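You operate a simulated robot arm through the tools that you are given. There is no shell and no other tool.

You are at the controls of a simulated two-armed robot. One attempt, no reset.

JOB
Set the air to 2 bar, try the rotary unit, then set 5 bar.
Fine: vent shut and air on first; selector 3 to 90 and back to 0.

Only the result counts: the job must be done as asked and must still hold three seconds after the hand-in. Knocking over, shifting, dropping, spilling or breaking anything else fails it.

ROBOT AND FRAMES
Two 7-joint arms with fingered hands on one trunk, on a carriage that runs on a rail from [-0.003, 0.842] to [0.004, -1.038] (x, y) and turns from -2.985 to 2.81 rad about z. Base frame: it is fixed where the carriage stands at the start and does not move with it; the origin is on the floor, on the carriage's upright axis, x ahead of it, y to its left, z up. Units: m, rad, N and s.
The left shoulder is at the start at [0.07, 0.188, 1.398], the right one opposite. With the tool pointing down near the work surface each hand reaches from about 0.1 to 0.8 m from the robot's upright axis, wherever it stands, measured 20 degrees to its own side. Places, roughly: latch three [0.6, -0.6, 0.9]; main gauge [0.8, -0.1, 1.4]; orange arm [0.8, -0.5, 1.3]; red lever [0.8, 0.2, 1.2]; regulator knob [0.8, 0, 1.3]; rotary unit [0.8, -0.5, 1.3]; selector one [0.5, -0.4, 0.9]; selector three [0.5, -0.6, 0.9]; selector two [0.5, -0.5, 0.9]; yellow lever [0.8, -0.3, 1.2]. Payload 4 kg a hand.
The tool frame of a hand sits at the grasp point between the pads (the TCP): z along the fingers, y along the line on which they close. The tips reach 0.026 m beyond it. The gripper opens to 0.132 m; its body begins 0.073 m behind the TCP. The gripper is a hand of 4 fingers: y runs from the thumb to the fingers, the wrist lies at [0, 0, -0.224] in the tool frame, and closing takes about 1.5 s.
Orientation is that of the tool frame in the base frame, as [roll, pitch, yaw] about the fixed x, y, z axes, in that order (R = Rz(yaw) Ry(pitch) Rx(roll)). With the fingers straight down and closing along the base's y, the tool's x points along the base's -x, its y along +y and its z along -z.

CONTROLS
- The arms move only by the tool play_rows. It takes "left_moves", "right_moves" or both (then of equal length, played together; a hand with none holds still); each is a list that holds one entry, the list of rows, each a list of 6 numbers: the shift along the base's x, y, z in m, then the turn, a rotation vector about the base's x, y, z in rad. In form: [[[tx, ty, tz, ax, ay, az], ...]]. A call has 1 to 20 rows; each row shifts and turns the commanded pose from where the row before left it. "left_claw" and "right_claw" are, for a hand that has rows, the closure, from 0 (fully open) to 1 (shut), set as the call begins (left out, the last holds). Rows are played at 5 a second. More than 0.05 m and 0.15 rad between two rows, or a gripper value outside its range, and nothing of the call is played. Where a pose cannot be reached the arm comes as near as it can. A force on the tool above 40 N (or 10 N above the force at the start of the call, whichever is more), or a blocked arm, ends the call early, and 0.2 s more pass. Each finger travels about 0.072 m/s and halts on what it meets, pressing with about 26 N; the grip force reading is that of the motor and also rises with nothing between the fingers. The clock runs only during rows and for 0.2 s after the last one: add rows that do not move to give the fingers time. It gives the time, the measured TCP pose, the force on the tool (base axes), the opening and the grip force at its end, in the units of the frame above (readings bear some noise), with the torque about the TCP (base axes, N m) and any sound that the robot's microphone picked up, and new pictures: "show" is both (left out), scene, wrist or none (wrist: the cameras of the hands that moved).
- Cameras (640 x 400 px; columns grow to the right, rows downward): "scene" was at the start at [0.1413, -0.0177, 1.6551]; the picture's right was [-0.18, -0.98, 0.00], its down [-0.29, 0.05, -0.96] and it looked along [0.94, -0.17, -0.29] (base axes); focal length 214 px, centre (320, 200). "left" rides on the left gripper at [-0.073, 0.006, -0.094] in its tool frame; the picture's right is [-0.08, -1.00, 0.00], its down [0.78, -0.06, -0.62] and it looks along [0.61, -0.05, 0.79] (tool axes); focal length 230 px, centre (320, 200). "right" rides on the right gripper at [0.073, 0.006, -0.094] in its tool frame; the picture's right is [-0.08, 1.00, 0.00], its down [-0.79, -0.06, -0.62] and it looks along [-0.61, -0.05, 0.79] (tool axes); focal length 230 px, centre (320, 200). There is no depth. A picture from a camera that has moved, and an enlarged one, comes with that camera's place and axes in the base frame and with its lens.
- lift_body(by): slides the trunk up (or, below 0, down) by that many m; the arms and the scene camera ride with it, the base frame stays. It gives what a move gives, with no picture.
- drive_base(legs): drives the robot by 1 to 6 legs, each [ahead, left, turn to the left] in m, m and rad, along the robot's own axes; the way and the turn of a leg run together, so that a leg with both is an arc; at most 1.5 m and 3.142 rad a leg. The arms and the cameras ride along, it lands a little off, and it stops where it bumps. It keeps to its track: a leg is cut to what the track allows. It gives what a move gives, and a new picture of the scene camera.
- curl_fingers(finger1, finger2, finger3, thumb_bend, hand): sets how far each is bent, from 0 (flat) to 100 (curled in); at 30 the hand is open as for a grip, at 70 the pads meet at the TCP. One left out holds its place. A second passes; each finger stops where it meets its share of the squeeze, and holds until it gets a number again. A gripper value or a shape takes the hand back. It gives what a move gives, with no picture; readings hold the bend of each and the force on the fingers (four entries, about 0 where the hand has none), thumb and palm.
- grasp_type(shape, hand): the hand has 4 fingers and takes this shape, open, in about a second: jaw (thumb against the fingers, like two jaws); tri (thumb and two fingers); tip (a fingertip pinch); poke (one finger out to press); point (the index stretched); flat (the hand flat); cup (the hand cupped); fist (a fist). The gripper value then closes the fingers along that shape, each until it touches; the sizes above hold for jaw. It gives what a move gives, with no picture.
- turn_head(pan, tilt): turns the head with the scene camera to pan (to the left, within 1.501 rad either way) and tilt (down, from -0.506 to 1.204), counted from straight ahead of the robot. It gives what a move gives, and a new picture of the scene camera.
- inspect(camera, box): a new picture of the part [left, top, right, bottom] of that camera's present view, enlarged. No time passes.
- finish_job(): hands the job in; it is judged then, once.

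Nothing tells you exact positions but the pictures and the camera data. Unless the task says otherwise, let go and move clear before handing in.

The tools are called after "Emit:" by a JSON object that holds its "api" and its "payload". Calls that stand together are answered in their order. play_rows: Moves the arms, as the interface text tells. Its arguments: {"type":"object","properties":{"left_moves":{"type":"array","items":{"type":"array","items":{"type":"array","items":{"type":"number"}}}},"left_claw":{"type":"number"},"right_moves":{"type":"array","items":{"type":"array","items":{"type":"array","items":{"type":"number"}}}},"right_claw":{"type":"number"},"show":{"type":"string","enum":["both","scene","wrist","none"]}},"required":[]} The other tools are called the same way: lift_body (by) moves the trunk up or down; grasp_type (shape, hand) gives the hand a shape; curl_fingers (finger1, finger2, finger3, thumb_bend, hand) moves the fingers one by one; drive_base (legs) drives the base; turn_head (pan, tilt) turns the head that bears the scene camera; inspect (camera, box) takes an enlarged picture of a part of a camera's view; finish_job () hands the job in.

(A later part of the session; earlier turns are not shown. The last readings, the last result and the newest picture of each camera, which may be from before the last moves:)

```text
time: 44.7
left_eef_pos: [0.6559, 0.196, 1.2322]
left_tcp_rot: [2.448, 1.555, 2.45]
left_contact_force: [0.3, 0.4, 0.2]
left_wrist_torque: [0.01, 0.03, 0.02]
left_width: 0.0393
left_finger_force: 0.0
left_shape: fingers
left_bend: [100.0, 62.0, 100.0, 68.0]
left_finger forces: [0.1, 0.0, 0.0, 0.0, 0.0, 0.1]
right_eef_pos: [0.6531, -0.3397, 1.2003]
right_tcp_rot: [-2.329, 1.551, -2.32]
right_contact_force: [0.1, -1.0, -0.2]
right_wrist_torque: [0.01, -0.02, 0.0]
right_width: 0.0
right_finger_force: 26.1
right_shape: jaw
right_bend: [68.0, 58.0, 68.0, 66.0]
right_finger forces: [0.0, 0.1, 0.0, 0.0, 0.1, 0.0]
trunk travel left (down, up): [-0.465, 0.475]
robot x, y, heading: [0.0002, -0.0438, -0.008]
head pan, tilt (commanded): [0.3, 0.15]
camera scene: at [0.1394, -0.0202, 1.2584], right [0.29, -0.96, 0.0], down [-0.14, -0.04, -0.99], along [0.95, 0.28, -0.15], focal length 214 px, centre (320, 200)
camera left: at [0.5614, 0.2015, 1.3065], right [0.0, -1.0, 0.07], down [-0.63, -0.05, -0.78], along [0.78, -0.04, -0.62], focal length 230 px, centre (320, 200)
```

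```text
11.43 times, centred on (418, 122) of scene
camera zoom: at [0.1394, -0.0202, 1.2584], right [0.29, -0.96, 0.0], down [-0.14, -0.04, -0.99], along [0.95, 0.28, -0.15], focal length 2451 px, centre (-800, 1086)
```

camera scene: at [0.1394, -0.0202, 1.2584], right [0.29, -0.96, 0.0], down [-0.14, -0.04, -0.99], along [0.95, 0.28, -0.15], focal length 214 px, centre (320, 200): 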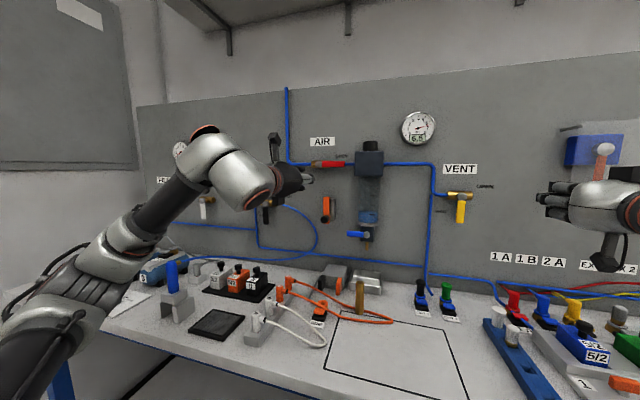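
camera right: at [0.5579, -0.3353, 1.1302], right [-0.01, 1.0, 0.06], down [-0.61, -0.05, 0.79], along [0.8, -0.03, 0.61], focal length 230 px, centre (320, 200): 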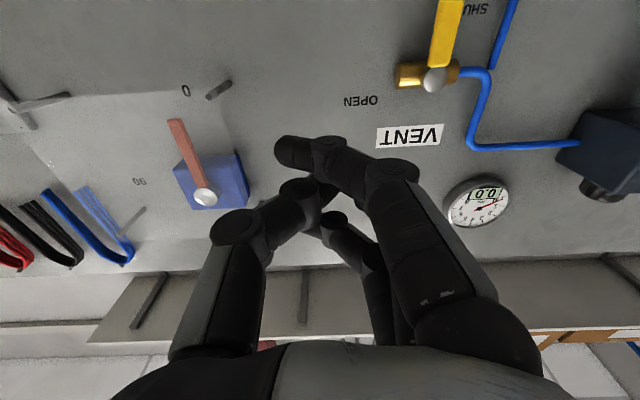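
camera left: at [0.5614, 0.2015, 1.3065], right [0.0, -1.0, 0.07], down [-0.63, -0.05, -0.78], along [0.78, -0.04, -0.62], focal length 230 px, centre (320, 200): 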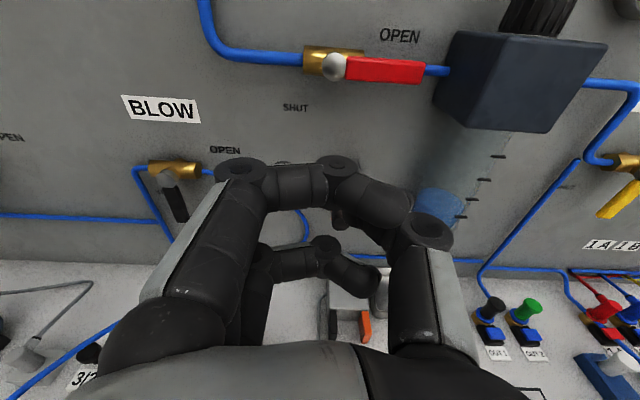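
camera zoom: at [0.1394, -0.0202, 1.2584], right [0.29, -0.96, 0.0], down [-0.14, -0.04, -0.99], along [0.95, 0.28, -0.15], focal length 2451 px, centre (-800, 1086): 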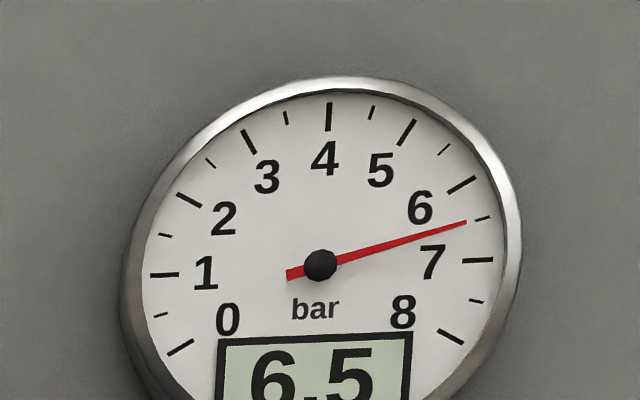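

The gauge reads 6.5 bar with AIR open and VENT shut. Next is the regulator knob, so I'll retract the left hand, raise the trunk, and drive left so the right hand can come down onto the knob from the front and above.

Emit:
{"api": "play_rows", "payload": {"left_moves": [[[-0.04, 0.02, 0, 0, 0, 0], [-0.04, 0.02, 0, 0, 0, 0], [-0.04, 0.02, 0, 0, 0, 0], [-0.04, 0.01, 0, 0, 0, 0]]], "right_moves": [[[-0.03, 0, 0, 0, 0, 0], [-0.03, 0, 0, 0, 0, 0], [-0.02, 0, 0, 0, 0, 0], [0, 0, 0, 0, 0, 0]]], "show": "none"}}

Emit:
{"api": "lift_body", "payload": {"by": 0.38}}

Emit:
{"api": "drive_base", "payload": {"legs": [[0, 0.24, 0]]}}

Emit:
{"api": "turn_head", "payload": {"pan": -0.2, "tilt": 0.35}}

```text
time: 45.7
left_eef_pos: [0.4913, 0.2647, 1.2371]
left_tcp_rot: [2.436, 1.557, 2.439]
left_contact_force: [-0.4, 0.4, 0.4]
left_wrist_torque: [0.0, 0.05, -0.03]
left_width: 0.0394
left_finger_force: 0.0
left_shape: fingers
left_bend: [100.0, 62.0, 100.0, 68.0]
left_finger forces: [0.0, 0.0, 0.1, 0.0, 0.0, 0.1]
right_eef_pos: [0.5708, -0.3419, 1.201]
right_tcp_rot: [-2.266, 1.552, -2.259]
right_contact_force: [0.0, -0.7, 0.3]
right_wrist_torque: [0.0, -0.02, 0.02]
right_width: 0.0
right_finger_force: 25.8
right_shape: jaw
right_bend: [68.0, 57.0, 68.0, 66.0]
right_finger forces: [0.0, 0.0, 0.0, 0.1, 0.0, 0.1]
trunk travel left (down, up): [-0.465, 0.475]
robot x, y, heading: [0.0027, -0.048, -0.009]
head pan, tilt (commanded): [0.3, 0.15]
```

```text
time: 49.4
left_eef_pos: [0.4912, 0.2636, 1.6164]
left_tcp_rot: [2.43, 1.558, 2.431]
left_contact_force: [-0.8, 0.1, -0.4]
left_wrist_torque: [0.02, 0.01, 0.01]
left_width: 0.0396
left_finger_force: 0.1
left_shape: fingers
left_bend: [100.0, 62.0, 100.0, 68.0]
left_finger forces: [0.0, 0.0, 0.1, 0.1, 0.0, 0.1]
right_eef_pos: [0.5734, -0.3414, 1.581]
right_tcp_rot: [-2.288, 1.553, -2.279]
right_contact_force: [1.2, 0.3, 0.3]
right_wrist_torque: [0.01, -0.02, -0.02]
right_width: 0.0
right_finger_force: 26.3
right_shape: jaw
right_bend: [68.0, 57.0, 68.0, 66.0]
right_finger forces: [0.0, 0.1, 0.0, 0.1, 0.0, 0.1]
trunk travel left (down, up): [-0.845, 0.095]
robot x, y, heading: [0.0011, -0.0457, -0.009]
head pan, tilt (commanded): [0.3, 0.15]
```

```text
time: 51.1
left_eef_pos: [0.4918, 0.4972, 1.6164]
left_tcp_rot: [2.281, 1.555, 2.284]
left_contact_force: [-0.5, 0.3, -0.7]
left_wrist_torque: [0.0, -0.02, 0.04]
left_width: 0.0395
left_finger_force: 0.0
left_shape: fingers
left_bend: [100.0, 62.0, 100.0, 68.0]
left_finger forces: [0.0, 0.0, 0.0, 0.0, 0.1, 0.0]
right_eef_pos: [0.5724, -0.1067, 1.5804]
right_tcp_rot: [-2.414, 1.553, -2.408]
right_contact_force: [0.9, 0.1, -0.1]
right_wrist_torque: [0.01, -0.01, 0.05]
right_width: 0.0
right_finger_force: 26.0
right_shape: jaw
right_bend: [68.0, 57.0, 68.0, 66.0]
right_finger forces: [0.1, 0.0, 0.0, 0.1, 0.0, 0.1]
trunk travel left (down, up): [-0.845, 0.095]
robot x, y, heading: [-0.0014, 0.1906, -0.008]
head pan, tilt (commanded): [0.3, 0.15]
camera scene: at [0.1376, 0.2144, 1.6386], right [0.29, -0.96, 0.0], down [-0.14, -0.04, -0.99], along [0.95, 0.28, -0.15], focal length 214 px, centre (320, 200)
```

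scene: 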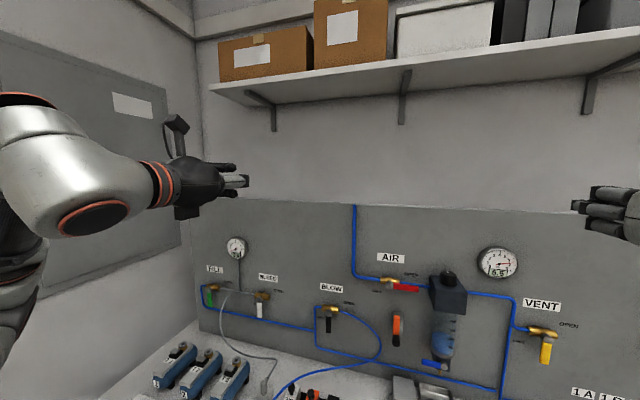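

```text
time: 52.0
left_eef_pos: [0.49, 0.5032, 1.6161]
left_tcp_rot: [2.467, 1.557, 2.467]
left_contact_force: [-0.7, -0.5, -0.7]
left_wrist_torque: [0.01, 0.0, 0.02]
left_width: 0.0395
left_finger_force: 0.1
left_shape: fingers
left_bend: [100.0, 62.0, 100.0, 68.0]
left_finger forces: [0.0, 0.0, 0.0, 0.1, 0.1, 0.0]
right_eef_pos: [0.5722, -0.102, 1.5818]
right_tcp_rot: [-2.275, 1.552, -2.268]
right_contact_force: [0.7, -0.7, -0.4]
right_wrist_torque: [-0.01, -0.03, -0.02]
right_width: 0.0
right_finger_force: 26.1
right_shape: jaw
right_bend: [68.0, 57.0, 68.0, 66.0]
right_finger forces: [0.0, 0.0, 0.1, 0.1, 0.0, 0.0]
trunk travel left (down, up): [-0.845, 0.095]
robot x, y, heading: [0.0014, 0.1923, -0.011]
head pan, tilt (commanded): [-0.201, 0.351]
camera scene: at [0.1399, 0.1742, 1.6199], right [-0.21, -0.98, 0.0], down [-0.34, 0.07, -0.94], along [0.92, -0.19, -0.34], focal length 214 px, centre (320, 200)
```

scene: 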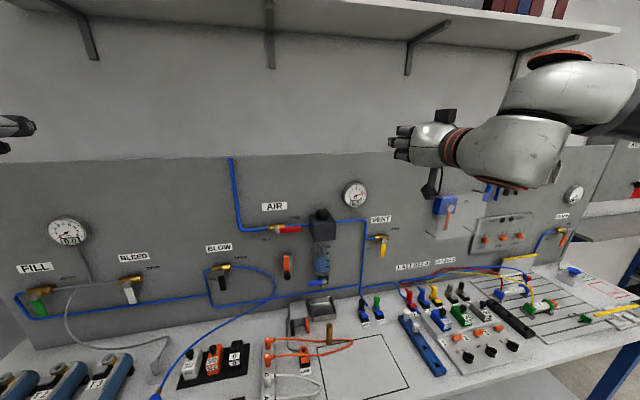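

Emit:
{"api": "inspect", "payload": {"camera": "scene", "box": [290, 190, 370, 240]}}

Emit:
{"api": "inspect", "payload": {"camera": "scene", "box": [260, 170, 420, 270]}}

```text
8.00 times, centred on (330, 215) of scene
camera zoom: at [0.1399, 0.1742, 1.6199], right [-0.21, -0.98, 0.0], down [-0.34, 0.07, -0.94], along [0.92, -0.19, -0.34], focal length 1716 px, centre (240, 80)
```

zoom: 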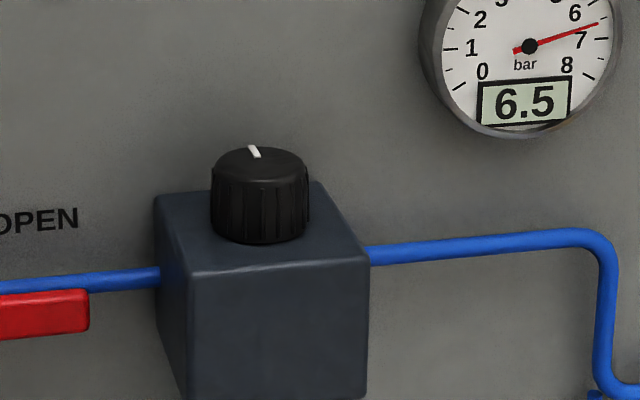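

```text
4.00 times, centred on (340, 220) of scene
camera zoom: at [0.1399, 0.1742, 1.6199], right [-0.21, -0.98, 0.0], down [-0.34, 0.07, -0.94], along [0.92, -0.19, -0.34], focal length 858 px, centre (240, 120)
```

zoom: 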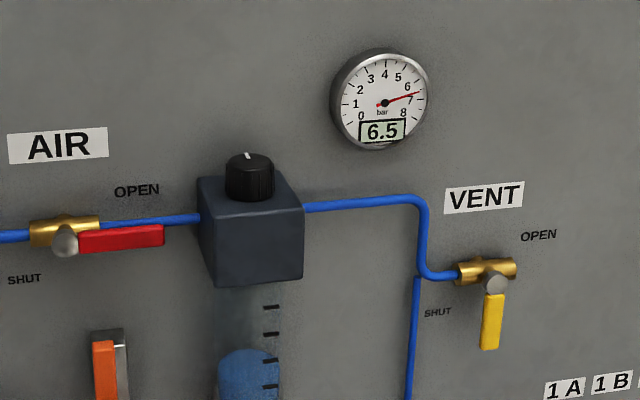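

The knob axis is now well placed at about [0.807, 0.0236], z 1.302–1.329, Ø ≈ 42 mm, on a box whose front is at x ≈ 0.769; the pointer faces the panel. I'll shape a thumb/middle-finger pinch and bring the right hand in at about 60° below horizontal.

Emit:
{"api": "curl_fingers", "payload": {"hand": "right", "finger1": 100, "finger2": 30, "finger3": 100, "thumb_bend": 30}}

Emit:
{"api": "play_rows", "payload": {"right_moves": [[[0.0198, 0.0157, -0.0178, 0, 0.1309, 0], [0.0198, 0.0157, -0.0178, 0, 0.1309, 0], [0.0198, 0.0157, -0.0178, 0, 0.1309, 0], [0.0198, 0.0157, -0.0178, 0, 0.1309, 0], [0.0198, 0.0157, -0.0178, 0, 0.1309, 0], [0.0198, 0.0157, -0.0178, 0, 0.1309, 0], [0.0198, 0.0157, -0.0178, 0, 0.1309, 0], [0.0198, 0.0157, -0.0178, 0, 0.1309, 0], [0, 0, 0, 0, 0, 0]]]}}

```text
time: 53.0
left_eef_pos: [0.4913, 0.5008, 1.6166]
left_tcp_rot: [2.404, 1.555, 2.403]
left_contact_force: [0.6, 0.1, 0.4]
left_wrist_torque: [-0.01, 0.02, 0.01]
left_width: 0.0395
left_finger_force: 0.1
left_shape: fingers
left_bend: [100.0, 62.0, 100.0, 68.0]
left_finger forces: [0.0, 0.0, 0.0, 0.0, 0.1, 0.0]
right_eef_pos: [0.5726, -0.1053, 1.5811]
right_tcp_rot: [-2.312, 1.552, -2.305]
right_contact_force: [-0.4, -0.4, -1.2]
right_wrist_torque: [-0.01, 0.05, -0.01]
right_width: 0.0601
right_finger_force: 0.0
right_shape: fingers
right_bend: [100.0, 30.0, 100.0, 30.0]
right_finger forces: [0.0, 0.0, 0.1, 0.0, 0.0, 0.0]
trunk travel left (down, up): [-0.845, 0.095]
robot x, y, heading: [0.0013, 0.1939, -0.01]
head pan, tilt (commanded): [-0.201, 0.351]
```

```text
time: 55.0
left_eef_pos: [0.4929, 0.5037, 1.6164]
left_tcp_rot: [2.514, 1.556, 2.514]
left_contact_force: [0.0, 0.9, 0.2]
left_wrist_torque: [-0.01, -0.03, 0.01]
left_width: 0.0395
left_finger_force: 0.1
left_shape: fingers
left_bend: [100.0, 62.0, 100.0, 68.0]
left_finger forces: [0.0, 0.1, 0.0, 0.0, 0.0, 0.0]
right_eef_pos: [0.6988, -0.0379, 1.4346]
right_tcp_rot: [-3.14, 0.508, -3.126]
right_contact_force: [0.0, 0.4, -0.2]
right_wrist_torque: [-0.01, 0.02, -0.02]
right_width: 0.0604
right_finger_force: 0.0
right_shape: fingers
right_bend: [100.0, 30.0, 100.0, 30.0]
right_finger forces: [0.0, 0.0, 0.0, 0.1, 0.0, 0.0]
right hand out of reach, approached as far as the arm can: row 7, 8
trunk travel left (down, up): [-0.845, 0.095]
robot x, y, heading: [-0.0018, 0.1921, -0.009]
head pan, tilt (commanded): [-0.201, 0.351]
camera scene: at [0.1421, 0.1736, 1.6196], right [-0.21, -0.98, 0.0], down [-0.34, 0.07, -0.94], along [0.92, -0.2, -0.34], focal length 214 px, centre (320, 200)
camera right: at [0.5903, -0.0331, 1.4807], right [0.05, 1.0, 0.04], down [0.39, -0.05, 0.92], along [0.92, -0.03, -0.39], focal length 230 px, centre (320, 200)
```

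scene: 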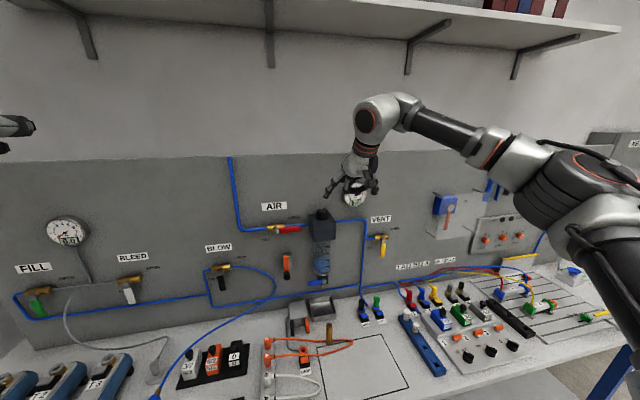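
right: 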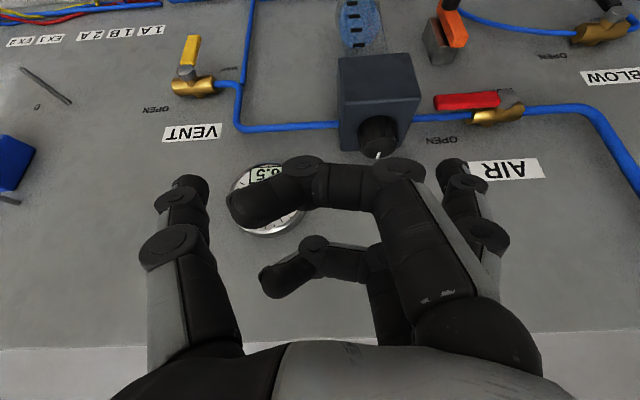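

The knob is visible in the wrist camera, but the hand stopped about 6 cm short sideways; the right arm works best about 0.25 m right of the robot axis. I'll drive left another 0.09 m and check.

Emit:
{"api": "drive_base", "payload": {"legs": [[0, 0.09, 0]]}}

Emit:
{"api": "play_rows", "payload": {"right_moves": [[[0.01, -0.005, 0.0, 0, 0, 0], [0.01, -0.005, 0.0, 0, 0, 0], [0, 0, 0, 0, 0, 0]]]}}

```text
time: 56.1
left_eef_pos: [0.4908, 0.5813, 1.6173]
left_tcp_rot: [2.161, 1.55, 2.16]
left_contact_force: [-0.3, -1.1, 0.5]
left_wrist_torque: [-0.01, 0.01, 0.04]
left_width: 0.0397
left_finger_force: 0.1
left_shape: fingers
left_bend: [100.0, 62.0, 100.0, 68.0]
left_finger forces: [0.1, 0.1, 0.1, 0.1, 0.0, 0.0]
right_eef_pos: [0.6975, 0.0406, 1.4344]
right_tcp_rot: [3.134, 0.511, -3.132]
right_contact_force: [-0.1, 0.2, -0.5]
right_wrist_torque: [0.03, 0.0, 0.0]
right_width: 0.0607
right_finger_force: 0.1
right_shape: fingers
right_bend: [100.0, 30.0, 100.0, 30.0]
right_finger forces: [0.0, 0.0, 0.0, 0.1, 0.1, 0.1]
trunk travel left (down, up): [-0.845, 0.095]
robot x, y, heading: [-0.0038, 0.2813, -0.013]
head pan, tilt (commanded): [-0.201, 0.351]
camera scene: at [0.1395, 0.2524, 1.6197], right [-0.21, -0.98, -0.01], down [-0.34, 0.08, -0.94], along [0.92, -0.19, -0.34], focal length 214 px, centre (320, 200)
```

scene: 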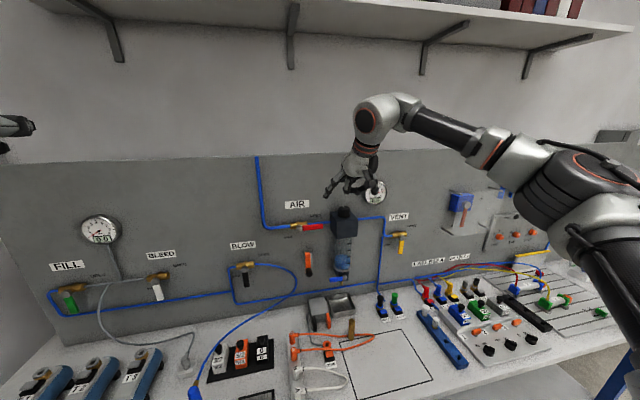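

```text
time: 57.0
left_eef_pos: [0.4906, 0.5934, 1.6162]
left_tcp_rot: [2.514, 1.56, 2.515]
left_contact_force: [-0.1, 0.6, -0.8]
left_wrist_torque: [0.0, -0.03, -0.01]
left_width: 0.0395
left_finger_force: 0.1
left_shape: fingers
left_bend: [100.0, 62.0, 100.0, 68.0]
left_finger forces: [0.0, 0.1, 0.0, 0.0, 0.0, 0.0]
right_eef_pos: [0.7083, 0.0408, 1.437]
right_tcp_rot: [-3.139, 0.513, -3.127]
right_contact_force: [0.1, -0.4, -0.3]
right_wrist_torque: [0.0, 0.0, -0.01]
right_width: 0.0605
right_finger_force: 0.1
right_shape: fingers
right_bend: [100.0, 30.0, 100.0, 30.0]
right_finger forces: [0.1, 0.0, 0.0, 0.1, 0.1, 0.0]
right hand out of reach, approached as far as the arm can: row 1, 2
trunk travel left (down, up): [-0.845, 0.095]
robot x, y, heading: [0.0019, 0.2813, -0.01]
head pan, tilt (commanded): [-0.201, 0.351]
camera scene: at [0.1394, 0.2643, 1.6199], right [-0.21, -0.98, 0.0], down [-0.34, 0.07, -0.94], along [0.92, -0.2, -0.34], focal length 214 px, centre (320, 200)
camera right: at [0.5981, 0.0461, 1.4826], right [0.05, 1.0, 0.04], down [0.38, -0.05, 0.92], along [0.92, -0.04, -0.39], focal length 230 px, centre (320, 200)
```

scene: 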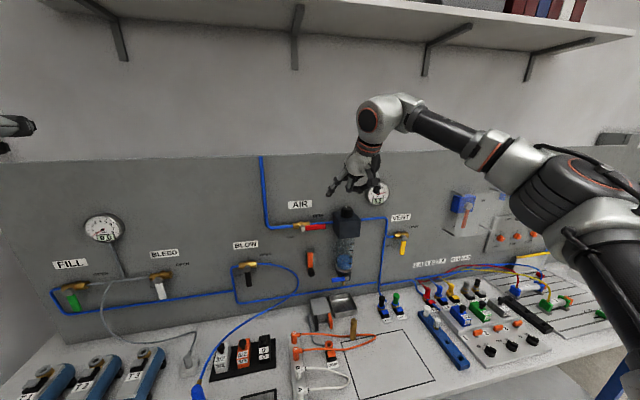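
right: 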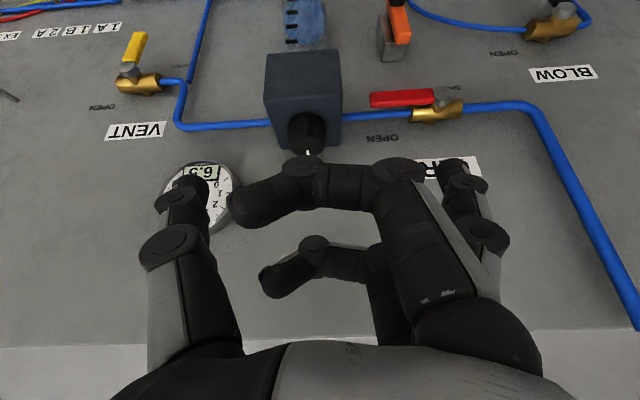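

The wrist is bent near its limit because the hand is high relative to the shoulder. Raising the trunk by 0.09 m and then lowering the hand should free it up.

Emit:
{"api": "lift_body", "payload": {"by": 0.09}}

Emit:
{"api": "play_rows", "payload": {"right_moves": [[[0.0, -0.004, -0.03, 0, 0, 0], [0.0, -0.004, -0.03, 0, 0, 0], [0.01, -0.004, -0.03, 0, 0, 0], [0.01, -0.004, -0.02, 0, 0, 0], [0.01, 0, 0, 0, 0, 0], [0, 0, 0, 0, 0, 0]]]}}

```text
time: 58.2
left_eef_pos: [0.4909, 0.5898, 1.7065]
left_tcp_rot: [2.396, 1.558, 2.397]
left_contact_force: [0.7, -0.3, 0.6]
left_wrist_torque: [0.0, -0.01, -0.02]
left_width: 0.0394
left_finger_force: 0.0
left_shape: fingers
left_bend: [100.0, 62.0, 100.0, 68.0]
left_finger forces: [0.1, 0.1, 0.1, 0.1, 0.0, 0.0]
right_eef_pos: [0.7094, 0.037, 1.5262]
right_tcp_rot: [3.141, 0.512, -3.128]
right_contact_force: [-0.3, 0.5, -0.3]
right_wrist_torque: [-0.04, 0.0, 0.01]
right_width: 0.0602
right_finger_force: 0.1
right_shape: fingers
right_bend: [100.0, 30.0, 100.0, 30.0]
right_finger forces: [0.0, 0.1, 0.0, 0.0, 0.0, 0.0]
trunk travel left (down, up): [-0.935, 0.005]
robot x, y, heading: [-0.0, 0.285, -0.009]
head pan, tilt (commanded): [-0.201, 0.351]
```

```text
time: 59.6
left_eef_pos: [0.4896, 0.5896, 1.7069]
left_tcp_rot: [2.397, 1.558, 2.398]
left_contact_force: [-0.3, 0.3, -0.3]
left_wrist_torque: [0.07, 0.02, 0.0]
left_width: 0.0394
left_finger_force: 0.0
left_shape: fingers
left_bend: [100.0, 62.0, 100.0, 68.0]
left_finger forces: [0.1, 0.0, 0.0, 0.0, 0.1, 0.0]
right_eef_pos: [0.7364, 0.0202, 1.4173]
right_tcp_rot: [-3.141, 0.511, -3.127]
right_contact_force: [0.1, -0.5, -0.3]
right_wrist_torque: [-0.03, 0.02, -0.05]
right_width: 0.0605
right_finger_force: 0.0
right_shape: fingers
right_bend: [100.0, 30.0, 100.0, 30.0]
right_finger forces: [0.0, 0.0, 0.0, 0.0, 0.0, 0.0]
trunk travel left (down, up): [-0.935, 0.005]
robot x, y, heading: [-0.0004, 0.2815, -0.01]
head pan, tilt (commanded): [-0.201, 0.351]
camera scene: at [0.1392, 0.2614, 1.7099], right [-0.21, -0.98, 0.0], down [-0.34, 0.07, -0.94], along [0.92, -0.2, -0.34], focal length 214 px, centre (320, 200)
camera right: at [0.6266, 0.0251, 1.4631], right [0.05, 1.0, 0.04], down [0.38, -0.06, 0.92], along [0.92, -0.04, -0.39], focal length 230 px, centre (320, 200)
```

scene: 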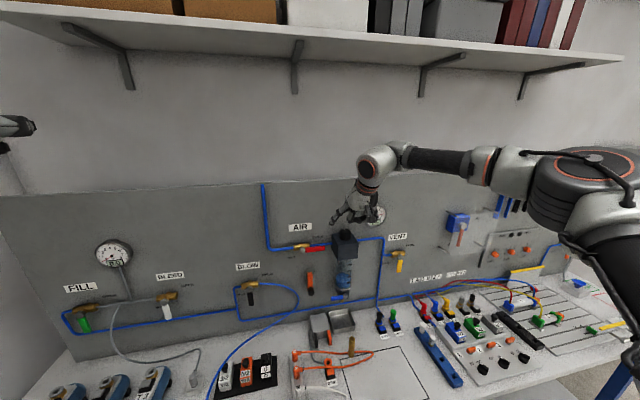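
right: 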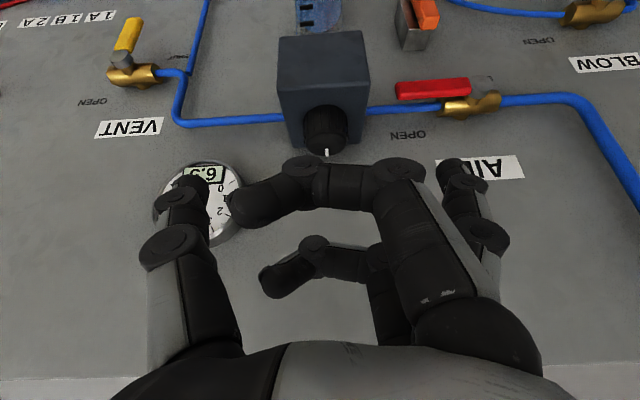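

Now the hand is free to move at the right tilt. I'll narrow the pinch first, so the open finger stays clear of the red AIR lever's end, then descend partway.

Emit:
{"api": "curl_fingers", "payload": {"hand": "right", "finger2": 46, "thumb_bend": 46}}

Emit:
{"api": "play_rows", "payload": {"right_moves": [[[0.0127, 0.0007, -0.0175, 0, 0, 0], [0.0127, 0.0007, -0.0175, 0, 0, 0], [0.0127, 0.0007, -0.0175, 0, 0, 0], [0, 0, 0, 0, 0, 0]]]}}

Emit:
{"api": "inspect", "payload": {"camera": "scene", "box": [310, 190, 410, 260]}}

Emit:
{"api": "inspect", "payload": {"camera": "right", "box": [140, 40, 500, 265]}}

```text
time: 60.6
left_eef_pos: [0.4901, 0.5892, 1.7066]
left_tcp_rot: [2.386, 1.557, 2.385]
left_contact_force: [-0.6, 0.3, 0.2]
left_wrist_torque: [-0.02, 0.02, 0.02]
left_width: 0.0397
left_finger_force: 0.1
left_shape: fingers
left_bend: [100.0, 62.0, 100.0, 68.0]
left_finger forces: [0.0, 0.1, 0.0, 0.0, 0.1, 0.0]
right_eef_pos: [0.7361, 0.0177, 1.4168]
right_tcp_rot: [3.142, 0.513, -3.127]
right_contact_force: [-0.4, 0.7, -0.1]
right_wrist_torque: [-0.01, 0.01, -0.01]
right_width: 0.05
right_finger_force: 0.1
right_shape: fingers
right_bend: [100.0, 46.0, 100.0, 46.0]
right_finger forces: [0.0, 0.0, 0.0, 0.1, 0.0, 0.1]
trunk travel left (down, up): [-0.935, 0.005]
robot x, y, heading: [0.0002, 0.2801, -0.009]
head pan, tilt (commanded): [-0.201, 0.351]
```

```text
time: 61.6
left_eef_pos: [0.4909, 0.5892, 1.7069]
left_tcp_rot: [2.396, 1.556, 2.394]
left_contact_force: [-0.1, 0.7, 0.0]
left_wrist_torque: [0.01, 0.01, 0.0]
left_width: 0.0396
left_finger_force: 0.1
left_shape: fingers
left_bend: [100.0, 62.0, 100.0, 68.0]
left_finger forces: [0.0, 0.1, 0.1, 0.0, 0.0, 0.0]
right_eef_pos: [0.7606, 0.0129, 1.3656]
right_tcp_rot: [3.141, 0.513, -3.127]
right_contact_force: [-0.1, 0.1, 0.6]
right_wrist_torque: [-0.01, -0.04, -0.04]
right_width: 0.0499
right_finger_force: 0.1
right_shape: fingers
right_bend: [100.0, 46.0, 100.0, 46.0]
right_finger forces: [0.1, 0.1, 0.0, 0.1, 0.0, 0.0]
right hand out of reach, approached as far as the arm can: row 2, 3
trunk travel left (down, up): [-0.935, 0.005]
robot x, y, heading: [0.0007, 0.2851, -0.012]
head pan, tilt (commanded): [-0.201, 0.351]
camera scene: at [0.1395, 0.2612, 1.7099], right [-0.21, -0.98, 0.0], down [-0.34, 0.07, -0.94], along [0.92, -0.2, -0.34], focal length 214 px, centre (320, 200)
camera right: at [0.6516, 0.0178, 1.4109], right [0.05, 1.0, 0.04], down [0.38, -0.06, 0.92], along [0.92, -0.03, -0.38], focal length 230 px, centre (320, 200)
```

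scene: 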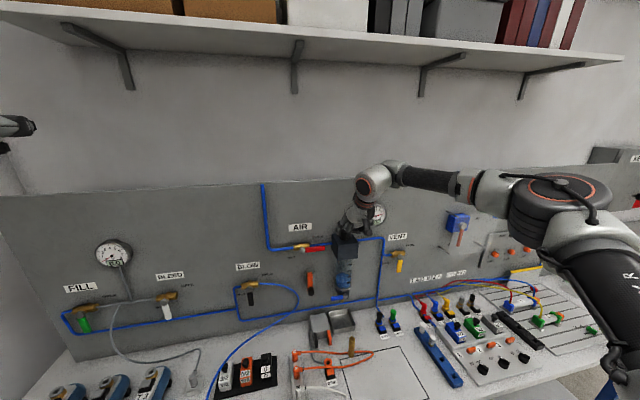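
right: 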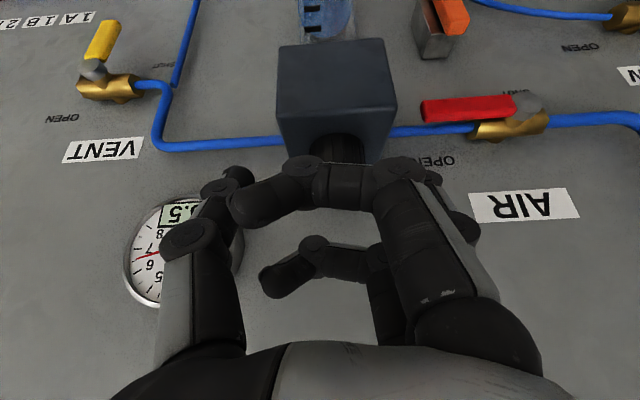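

```text
5.71 times, centred on (360, 225) of scene
camera zoom: at [0.1395, 0.2612, 1.7099], right [-0.21, -0.98, 0.0], down [-0.34, 0.07, -0.94], along [0.92, -0.2, -0.34], focal length 1226 px, centre (91, 57)
```

zoom: 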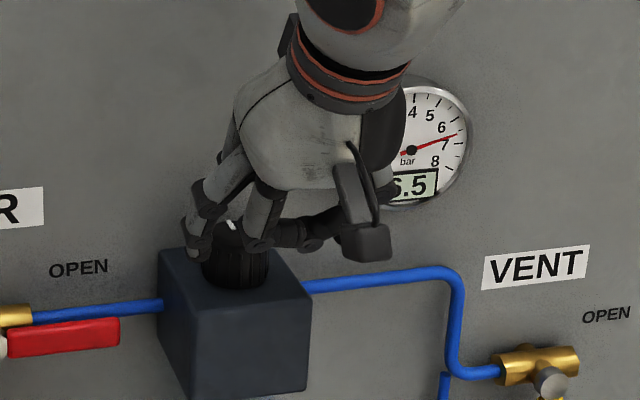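

```text
1.78 times, centred on (320, 152) of right
camera zoom: at [0.6516, 0.0178, 1.4109], right [0.05, 1.0, 0.04], down [0.38, -0.06, 0.92], along [0.92, -0.03, -0.38], focal length 409 px, centre (320, 284)
```

zoom: 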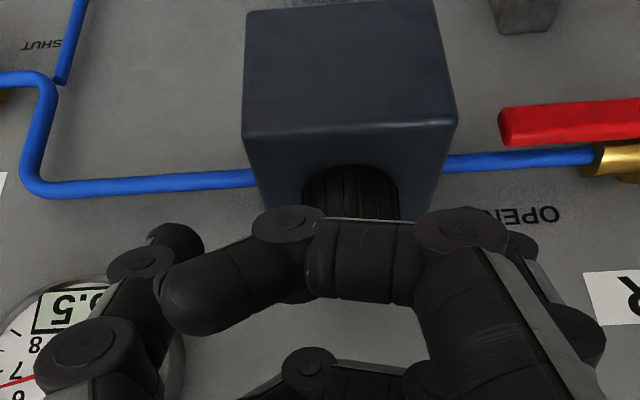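

Still slightly short: the forearm comes in from the right, so I need the robot further left for this hand angle. I'll raise the hand clear, drive left 0.1 m, and come back over the knob.

Emit:
{"api": "play_rows", "payload": {"right_moves": [[[-0.01, 0, 0.03, 0, 0, 0], [-0.01, 0, 0.03, 0, 0, 0], [-0.02, 0, 0.02, 0, 0, 0]]], "show": "none"}}

Emit:
{"api": "drive_base", "payload": {"legs": [[0, 0.1, 0]]}}

Emit:
{"api": "play_rows", "payload": {"right_moves": [[[0.0, -0.03, 0, 0, 0, 0], [0, -0.03, 0, 0, 0, 0], [0, -0.03, 0, 0, 0, 0], [0, 0, 0, 0, 0, 0]]]}}

```text
time: 62.4
left_eef_pos: [0.4891, 0.5906, 1.7068]
left_tcp_rot: [2.368, 1.556, 2.366]
left_contact_force: [-0.4, -0.1, 0.0]
left_wrist_torque: [-0.02, -0.02, -0.01]
left_width: 0.0396
left_finger_force: 0.1
left_shape: fingers
left_bend: [100.0, 62.0, 100.0, 68.0]
left_finger forces: [0.0, 0.0, 0.0, 0.1, 0.1, 0.1]
right_eef_pos: [0.7247, 0.0158, 1.4445]
right_tcp_rot: [3.141, 0.511, -3.127]
right_contact_force: [-0.5, 0.5, 0.3]
right_wrist_torque: [-0.02, 0.0, -0.01]
right_width: 0.0502
right_finger_force: 0.0
right_shape: fingers
right_bend: [100.0, 46.0, 100.0, 46.0]
right_finger forces: [0.1, 0.0, 0.0, 0.0, 0.0, 0.1]
trunk travel left (down, up): [-0.935, 0.005]
robot x, y, heading: [0.001, 0.2806, -0.008]
head pan, tilt (commanded): [-0.201, 0.351]
```

```text
time: 63.5
left_eef_pos: [0.4909, 0.6703, 1.7076]
left_tcp_rot: [2.108, 1.55, 2.106]
left_contact_force: [0.9, -1.4, 0.0]
left_wrist_torque: [0.05, 0.03, 0.07]
left_width: 0.0395
left_finger_force: 0.0
left_shape: fingers
left_bend: [100.0, 62.0, 100.0, 68.0]
left_finger forces: [0.0, 0.0, 0.1, 0.0, 0.1, 0.0]
right_eef_pos: [0.7241, 0.0965, 1.441]
right_tcp_rot: [3.134, 0.512, -3.135]
right_contact_force: [-0.3, -1.4, -0.1]
right_wrist_torque: [0.07, -0.04, 0.06]
right_width: 0.0501
right_finger_force: 0.0
right_shape: fingers
right_bend: [100.0, 46.0, 100.0, 46.0]
right_finger forces: [0.1, 0.0, 0.0, 0.1, 0.0, 0.1]
trunk travel left (down, up): [-0.935, 0.005]
robot x, y, heading: [-0.0012, 0.3728, -0.007]
head pan, tilt (commanded): [-0.201, 0.351]
camera scene: at [0.1394, 0.3427, 1.7096], right [-0.21, -0.98, -0.01], down [-0.34, 0.08, -0.94], along [0.92, -0.2, -0.35], focal length 214 px, centre (320, 200)
```

scene: 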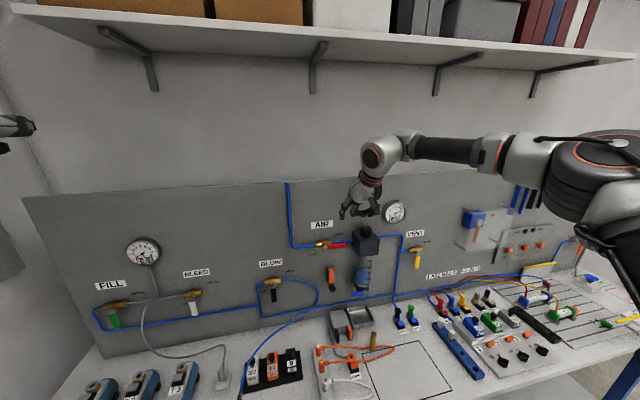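

```text
time: 64.5
left_eef_pos: [0.4894, 0.6856, 1.7053]
left_tcp_rot: [2.522, 1.558, 2.519]
left_contact_force: [-1.6, 0.7, -0.3]
left_wrist_torque: [0.0, 0.01, -0.03]
left_width: 0.0394
left_finger_force: 0.0
left_shape: fingers
left_bend: [100.0, 62.0, 100.0, 68.0]
left_finger forces: [0.1, 0.1, 0.1, 0.0, 0.0, 0.0]
right_eef_pos: [0.7267, 0.0215, 1.4433]
right_tcp_rot: [-3.141, 0.512, -3.129]
right_contact_force: [-0.9, 0.2, 0.0]
right_wrist_torque: [-0.03, -0.04, -0.05]
right_width: 0.0502
right_finger_force: 0.1
right_shape: fingers
right_bend: [100.0, 46.0, 100.0, 46.0]
right_finger forces: [0.1, 0.0, 0.1, 0.1, 0.0, 0.1]
trunk travel left (down, up): [-0.935, 0.005]
robot x, y, heading: [-0.0004, 0.3728, -0.012]
head pan, tilt (commanded): [-0.201, 0.351]
camera scene: at [0.1393, 0.359, 1.7099], right [-0.21, -0.98, 0.0], down [-0.34, 0.07, -0.94], along [0.92, -0.2, -0.34], focal length 214 px, centre (320, 200)
camera right: at [0.6172, 0.0267, 1.4883], right [0.06, 1.0, 0.04], down [0.38, -0.06, 0.92], along [0.92, -0.04, -0.39], focal length 230 px, centre (320, 200)
```

scene: 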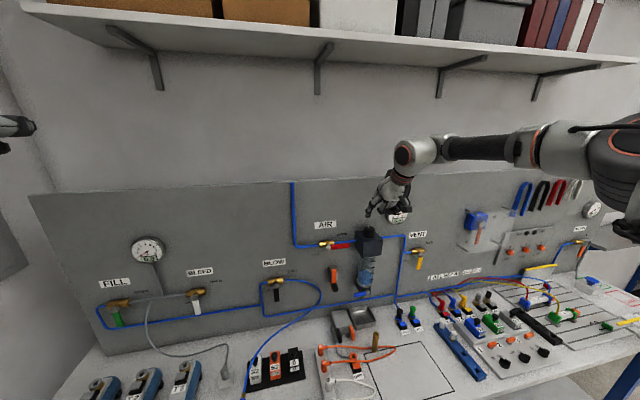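
right: 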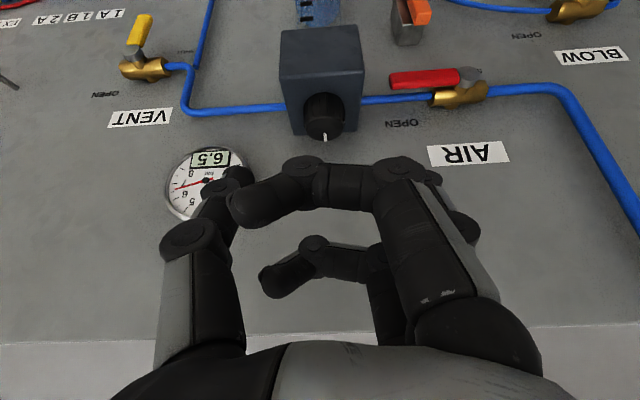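

The arm is comfortable here and the gauge is visible to the wrist camera. I'll descend over the knob.

Emit:
{"api": "play_rows", "payload": {"right_moves": [[[0.0122, 0.0006, -0.0185, 0, 0, 0], [0.0122, 0.0006, -0.0185, 0, 0, 0], [0.0122, 0.0006, -0.0185, 0, 0, 0], [0.0122, 0.0006, -0.0185, 0, 0, 0], [0.0122, 0.0006, -0.0185, 0, 0, 0], [0.0122, 0.0006, -0.0185, 0, 0, 0], [0, 0, 0, 0, 0, 0]]]}}

Emit:
{"api": "inspect", "payload": {"camera": "scene", "box": [330, 190, 430, 260]}}

```text
time: 66.1
left_eef_pos: [0.4897, 0.6812, 1.7075]
left_tcp_rot: [2.323, 1.558, 2.319]
left_contact_force: [-0.2, -0.4, 0.2]
left_wrist_torque: [-0.01, 0.01, -0.03]
left_width: 0.0396
left_finger_force: 0.0
left_shape: fingers
left_bend: [100.0, 62.0, 100.0, 68.0]
left_finger forces: [0.0, 0.1, 0.1, 0.0, 0.0, 0.1]
right_eef_pos: [0.7953, 0.0198, 1.3337]
right_tcp_rot: [3.141, 0.513, -3.131]
right_contact_force: [-0.4, 0.6, -0.3]
right_wrist_torque: [0.0, -0.02, 0.01]
right_width: 0.0499
right_finger_force: 0.0
right_shape: fingers
right_bend: [100.0, 46.0, 100.0, 46.0]
right_finger forces: [0.0, 0.0, 0.1, 0.1, 0.0, 0.1]
right hand out of reach, approached as far as the arm can: row 6
trunk travel left (down, up): [-0.935, 0.005]
robot x, y, heading: [-0.0015, 0.3793, -0.012]
head pan, tilt (commanded): [-0.201, 0.351]
camera scene: at [0.1381, 0.3543, 1.71], right [-0.21, -0.98, 0.0], down [-0.34, 0.07, -0.94], along [0.92, -0.2, -0.34], focal length 214 px, centre (320, 200)
camera right: at [0.6851, 0.0246, 1.3792], right [0.06, 1.0, 0.04], down [0.38, -0.06, 0.92], along [0.92, -0.04, -0.38], focal length 230 px, centre (320, 200)
```

scene: 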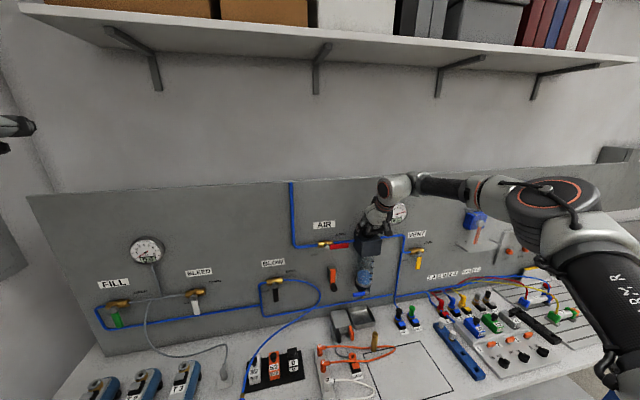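
right: 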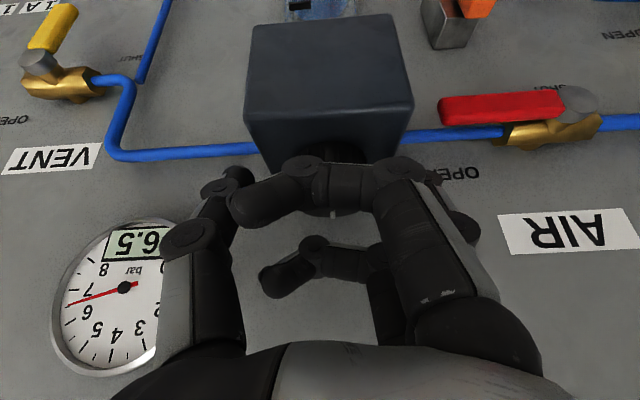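

```text
5.71 times, centred on (380, 225) of scene
camera zoom: at [0.1381, 0.3543, 1.71], right [-0.21, -0.98, 0.0], down [-0.34, 0.07, -0.94], along [0.92, -0.2, -0.34], focal length 1226 px, centre (-23, 57)
```

zoom: 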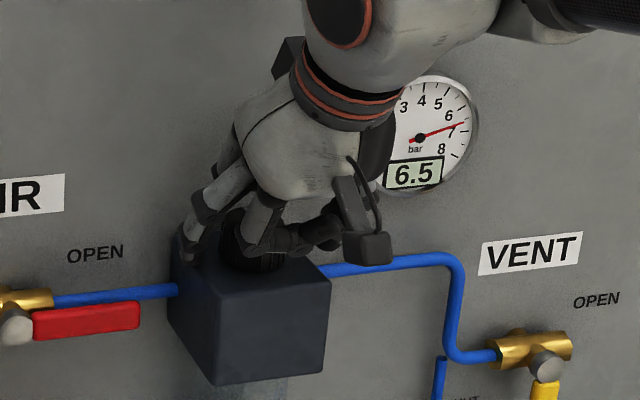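

The pinch straddles the knob, within a few millimetres of centre. I'll close thumb and middle finger on it.

Emit:
{"api": "curl_fingers", "payload": {"hand": "right", "finger2": 70, "thumb_bend": 70}}

Emit:
{"api": "play_rows", "payload": {"right_moves": [[[0, 0, 0, 0, 0, 0]]]}}

Emit:
{"api": "inspect", "payload": {"camera": "scene", "box": [330, 190, 430, 260]}}

Emit:
{"api": "inspect", "payload": {"camera": "right", "box": [180, 80, 500, 280]}}

```text
time: 67.1
left_eef_pos: [0.491, 0.6785, 1.7065]
left_tcp_rot: [2.295, 1.556, 2.293]
left_contact_force: [0.2, -0.4, 0.6]
left_wrist_torque: [0.03, 0.02, 0.03]
left_width: 0.0394
left_finger_force: 0.0
left_shape: fingers
left_bend: [100.0, 62.0, 100.0, 68.0]
left_finger forces: [0.1, 0.0, 0.1, 0.0, 0.0, 0.0]
right_eef_pos: [0.7959, 0.0166, 1.3324]
right_tcp_rot: [3.139, 0.512, -3.132]
right_contact_force: [1.8, -6.4, 0.3]
right_wrist_torque: [-0.08, -0.02, 0.01]
right_width: 0.0425
right_finger_force: 11.1
right_shape: fingers
right_bend: [100.0, 47.0, 100.0, 64.0]
right_finger forces: [0.1, 8.5, 0.0, 0.0, 14.0, 0.1]
trunk travel left (down, up): [-0.935, 0.005]
robot x, y, heading: [0.0012, 0.3708, -0.008]
head pan, tilt (commanded): [-0.201, 0.351]
```

```text
time: 67.5
left_eef_pos: [0.4892, 0.6801, 1.7072]
left_tcp_rot: [2.3, 1.555, 2.296]
left_contact_force: [0.5, -0.2, 0.1]
left_wrist_torque: [-0.03, 0.03, -0.01]
left_width: 0.0395
left_finger_force: 0.0
left_shape: fingers
left_bend: [100.0, 62.0, 100.0, 68.0]
left_finger forces: [0.1, 0.0, 0.1, 0.0, 0.0, 0.0]
right_eef_pos: [0.7951, 0.0176, 1.3328]
right_tcp_rot: [3.14, 0.511, -3.133]
right_contact_force: [0.8, -8.3, 1.5]
right_wrist_torque: [-0.08, -0.06, 0.05]
right_width: 0.0421
right_finger_force: 11.6
right_shape: fingers
right_bend: [100.0, 48.0, 100.0, 64.0]
right_finger forces: [0.1, 8.1, 0.0, 0.1, 14.4, 0.1]
trunk travel left (down, up): [-0.935, 0.005]
robot x, y, heading: [0.0002, 0.3771, -0.008]
head pan, tilt (commanded): [-0.201, 0.351]
camera scene: at [0.1391, 0.3523, 1.7098], right [-0.21, -0.98, 0.0], down [-0.34, 0.07, -0.94], along [0.92, -0.2, -0.34], focal length 214 px, centre (320, 200)
camera right: at [0.6858, 0.0227, 1.3785], right [0.06, 1.0, 0.04], down [0.38, -0.06, 0.92], along [0.92, -0.04, -0.39], focal length 230 px, centre (320, 200)
```

scene: 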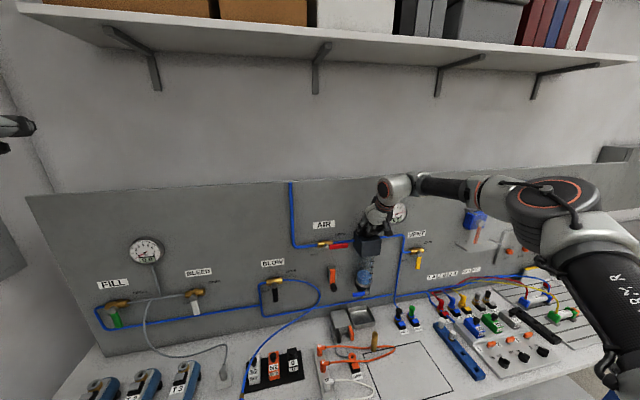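
right: 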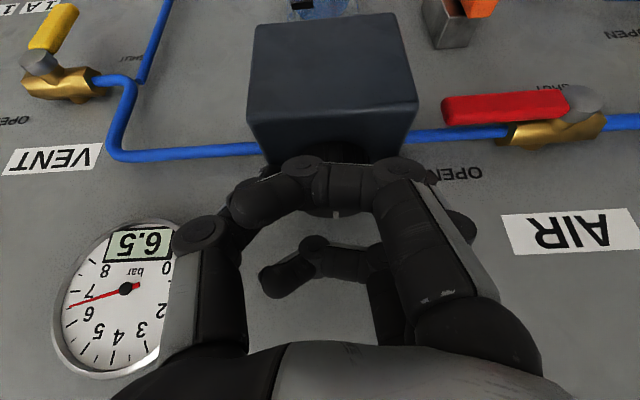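

```text
5.71 times, centred on (380, 225) of scene
camera zoom: at [0.1391, 0.3523, 1.7098], right [-0.21, -0.98, 0.0], down [-0.34, 0.07, -0.94], along [0.92, -0.2, -0.34], focal length 1226 px, centre (-23, 57)
```

zoom: 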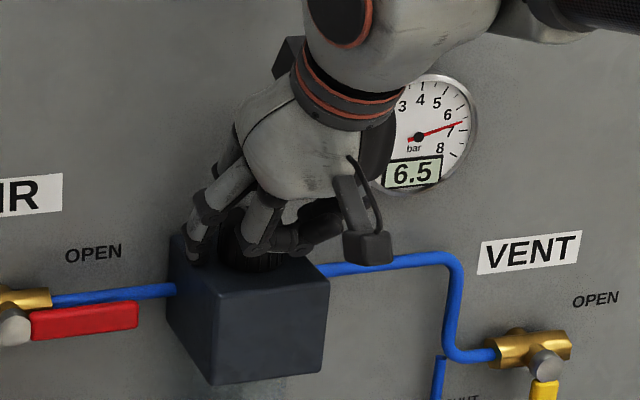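

```text
2.00 times, centred on (340, 180) of right
camera zoom: at [0.6858, 0.0227, 1.3785], right [0.06, 1.0, 0.04], down [0.38, -0.06, 0.92], along [0.92, -0.04, -0.39], focal length 460 px, centre (280, 240)
```

zoom: 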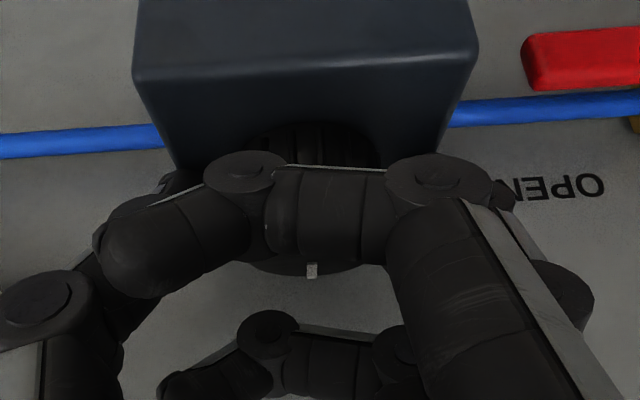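

The grip holds the knob (width 0.042 m). I'll centre slightly and turn it anticlockwise (seen from above) about 0.3 rad to see how the gauge responds.

Emit:
{"api": "play_rows", "payload": {"right_moves": [[[0, 0.004, 0, 0, 0, 0], [0.0001, -0.0012, 0, 0, 0, 0.1], [0.0002, -0.0012, 0, 0, 0, 0.1], [0.0003, -0.0012, 0, 0, 0, 0.1], [0, 0, 0, 0, 0, 0]]]}}

Emit:
{"api": "inspect", "payload": {"camera": "right", "box": [0, 80, 480, 380]}}

Emit:
{"api": "inspect", "payload": {"camera": "scene", "box": [330, 190, 430, 260]}}

```text
time: 68.7
left_eef_pos: [0.4919, 0.6809, 1.7066]
left_tcp_rot: [2.341, 1.555, 2.34]
left_contact_force: [-0.5, 0.1, 0.6]
left_wrist_torque: [0.0, 0.0, -0.05]
left_width: 0.0395
left_finger_force: 0.1
left_shape: fingers
left_bend: [100.0, 62.0, 100.0, 68.0]
left_finger forces: [0.1, 0.0, 0.0, 0.0, 0.0, 0.1]
right_eef_pos: [0.7972, 0.0199, 1.335]
right_tcp_rot: [3.138, 0.513, -2.831]
right_contact_force: [7.5, -5.5, 8.5]
right_wrist_torque: [-0.08, -0.28, -0.2]
right_width: 0.0415
right_finger_force: 11.3
right_shape: fingers
right_bend: [100.0, 49.0, 100.0, 66.0]
right_finger forces: [0.0, 7.0, 0.0, 0.1, 15.6, 0.1]
trunk travel left (down, up): [-0.935, 0.005]
robot x, y, heading: [0.002, 0.3746, -0.012]
head pan, tilt (commanded): [-0.201, 0.351]
camera scene: at [0.1398, 0.3533, 1.7099], right [-0.21, -0.98, 0.0], down [-0.34, 0.07, -0.94], along [0.92, -0.2, -0.34], focal length 214 px, centre (320, 200)
camera right: at [0.6913, -0.0072, 1.3798], right [-0.24, 0.97, 0.04], down [0.38, 0.06, 0.92], along [0.89, 0.24, -0.38], focal length 230 px, centre (320, 200)
```

scene: 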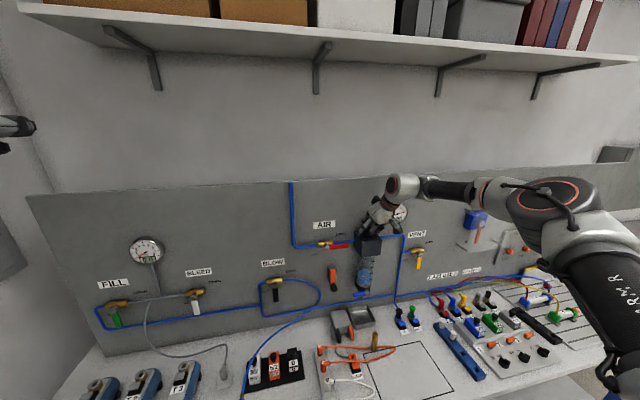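
right: 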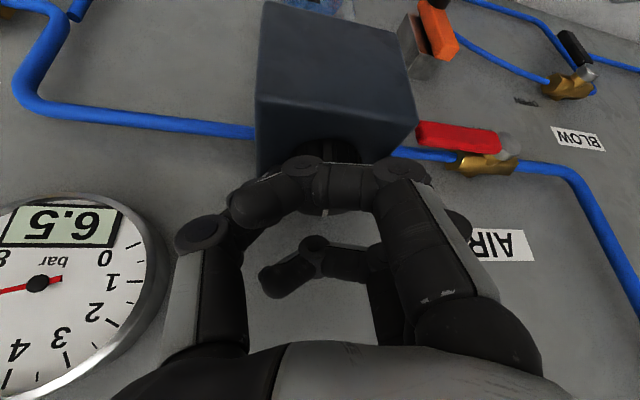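

```text
1.33 times, centred on (240, 230) of right
camera zoom: at [0.6913, -0.0072, 1.3798], right [-0.24, 0.97, 0.04], down [0.38, 0.06, 0.92], along [0.89, 0.24, -0.38], focal length 307 px, centre (427, 160)
```

zoom: 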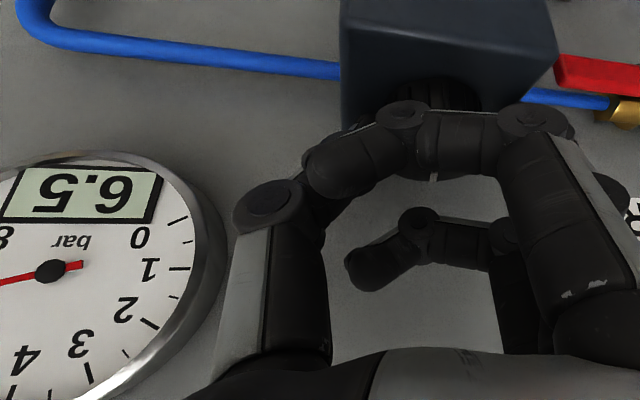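

```text
5.71 times, centred on (380, 225) of scene
camera zoom: at [0.1398, 0.3533, 1.7099], right [-0.21, -0.98, 0.0], down [-0.34, 0.07, -0.94], along [0.92, -0.2, -0.34], focal length 1226 px, centre (-23, 57)
```

zoom: 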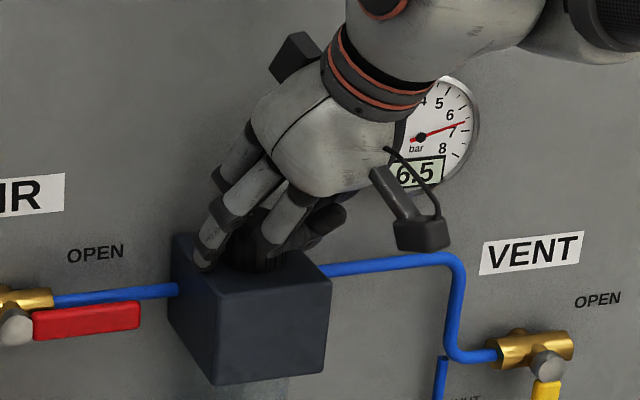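

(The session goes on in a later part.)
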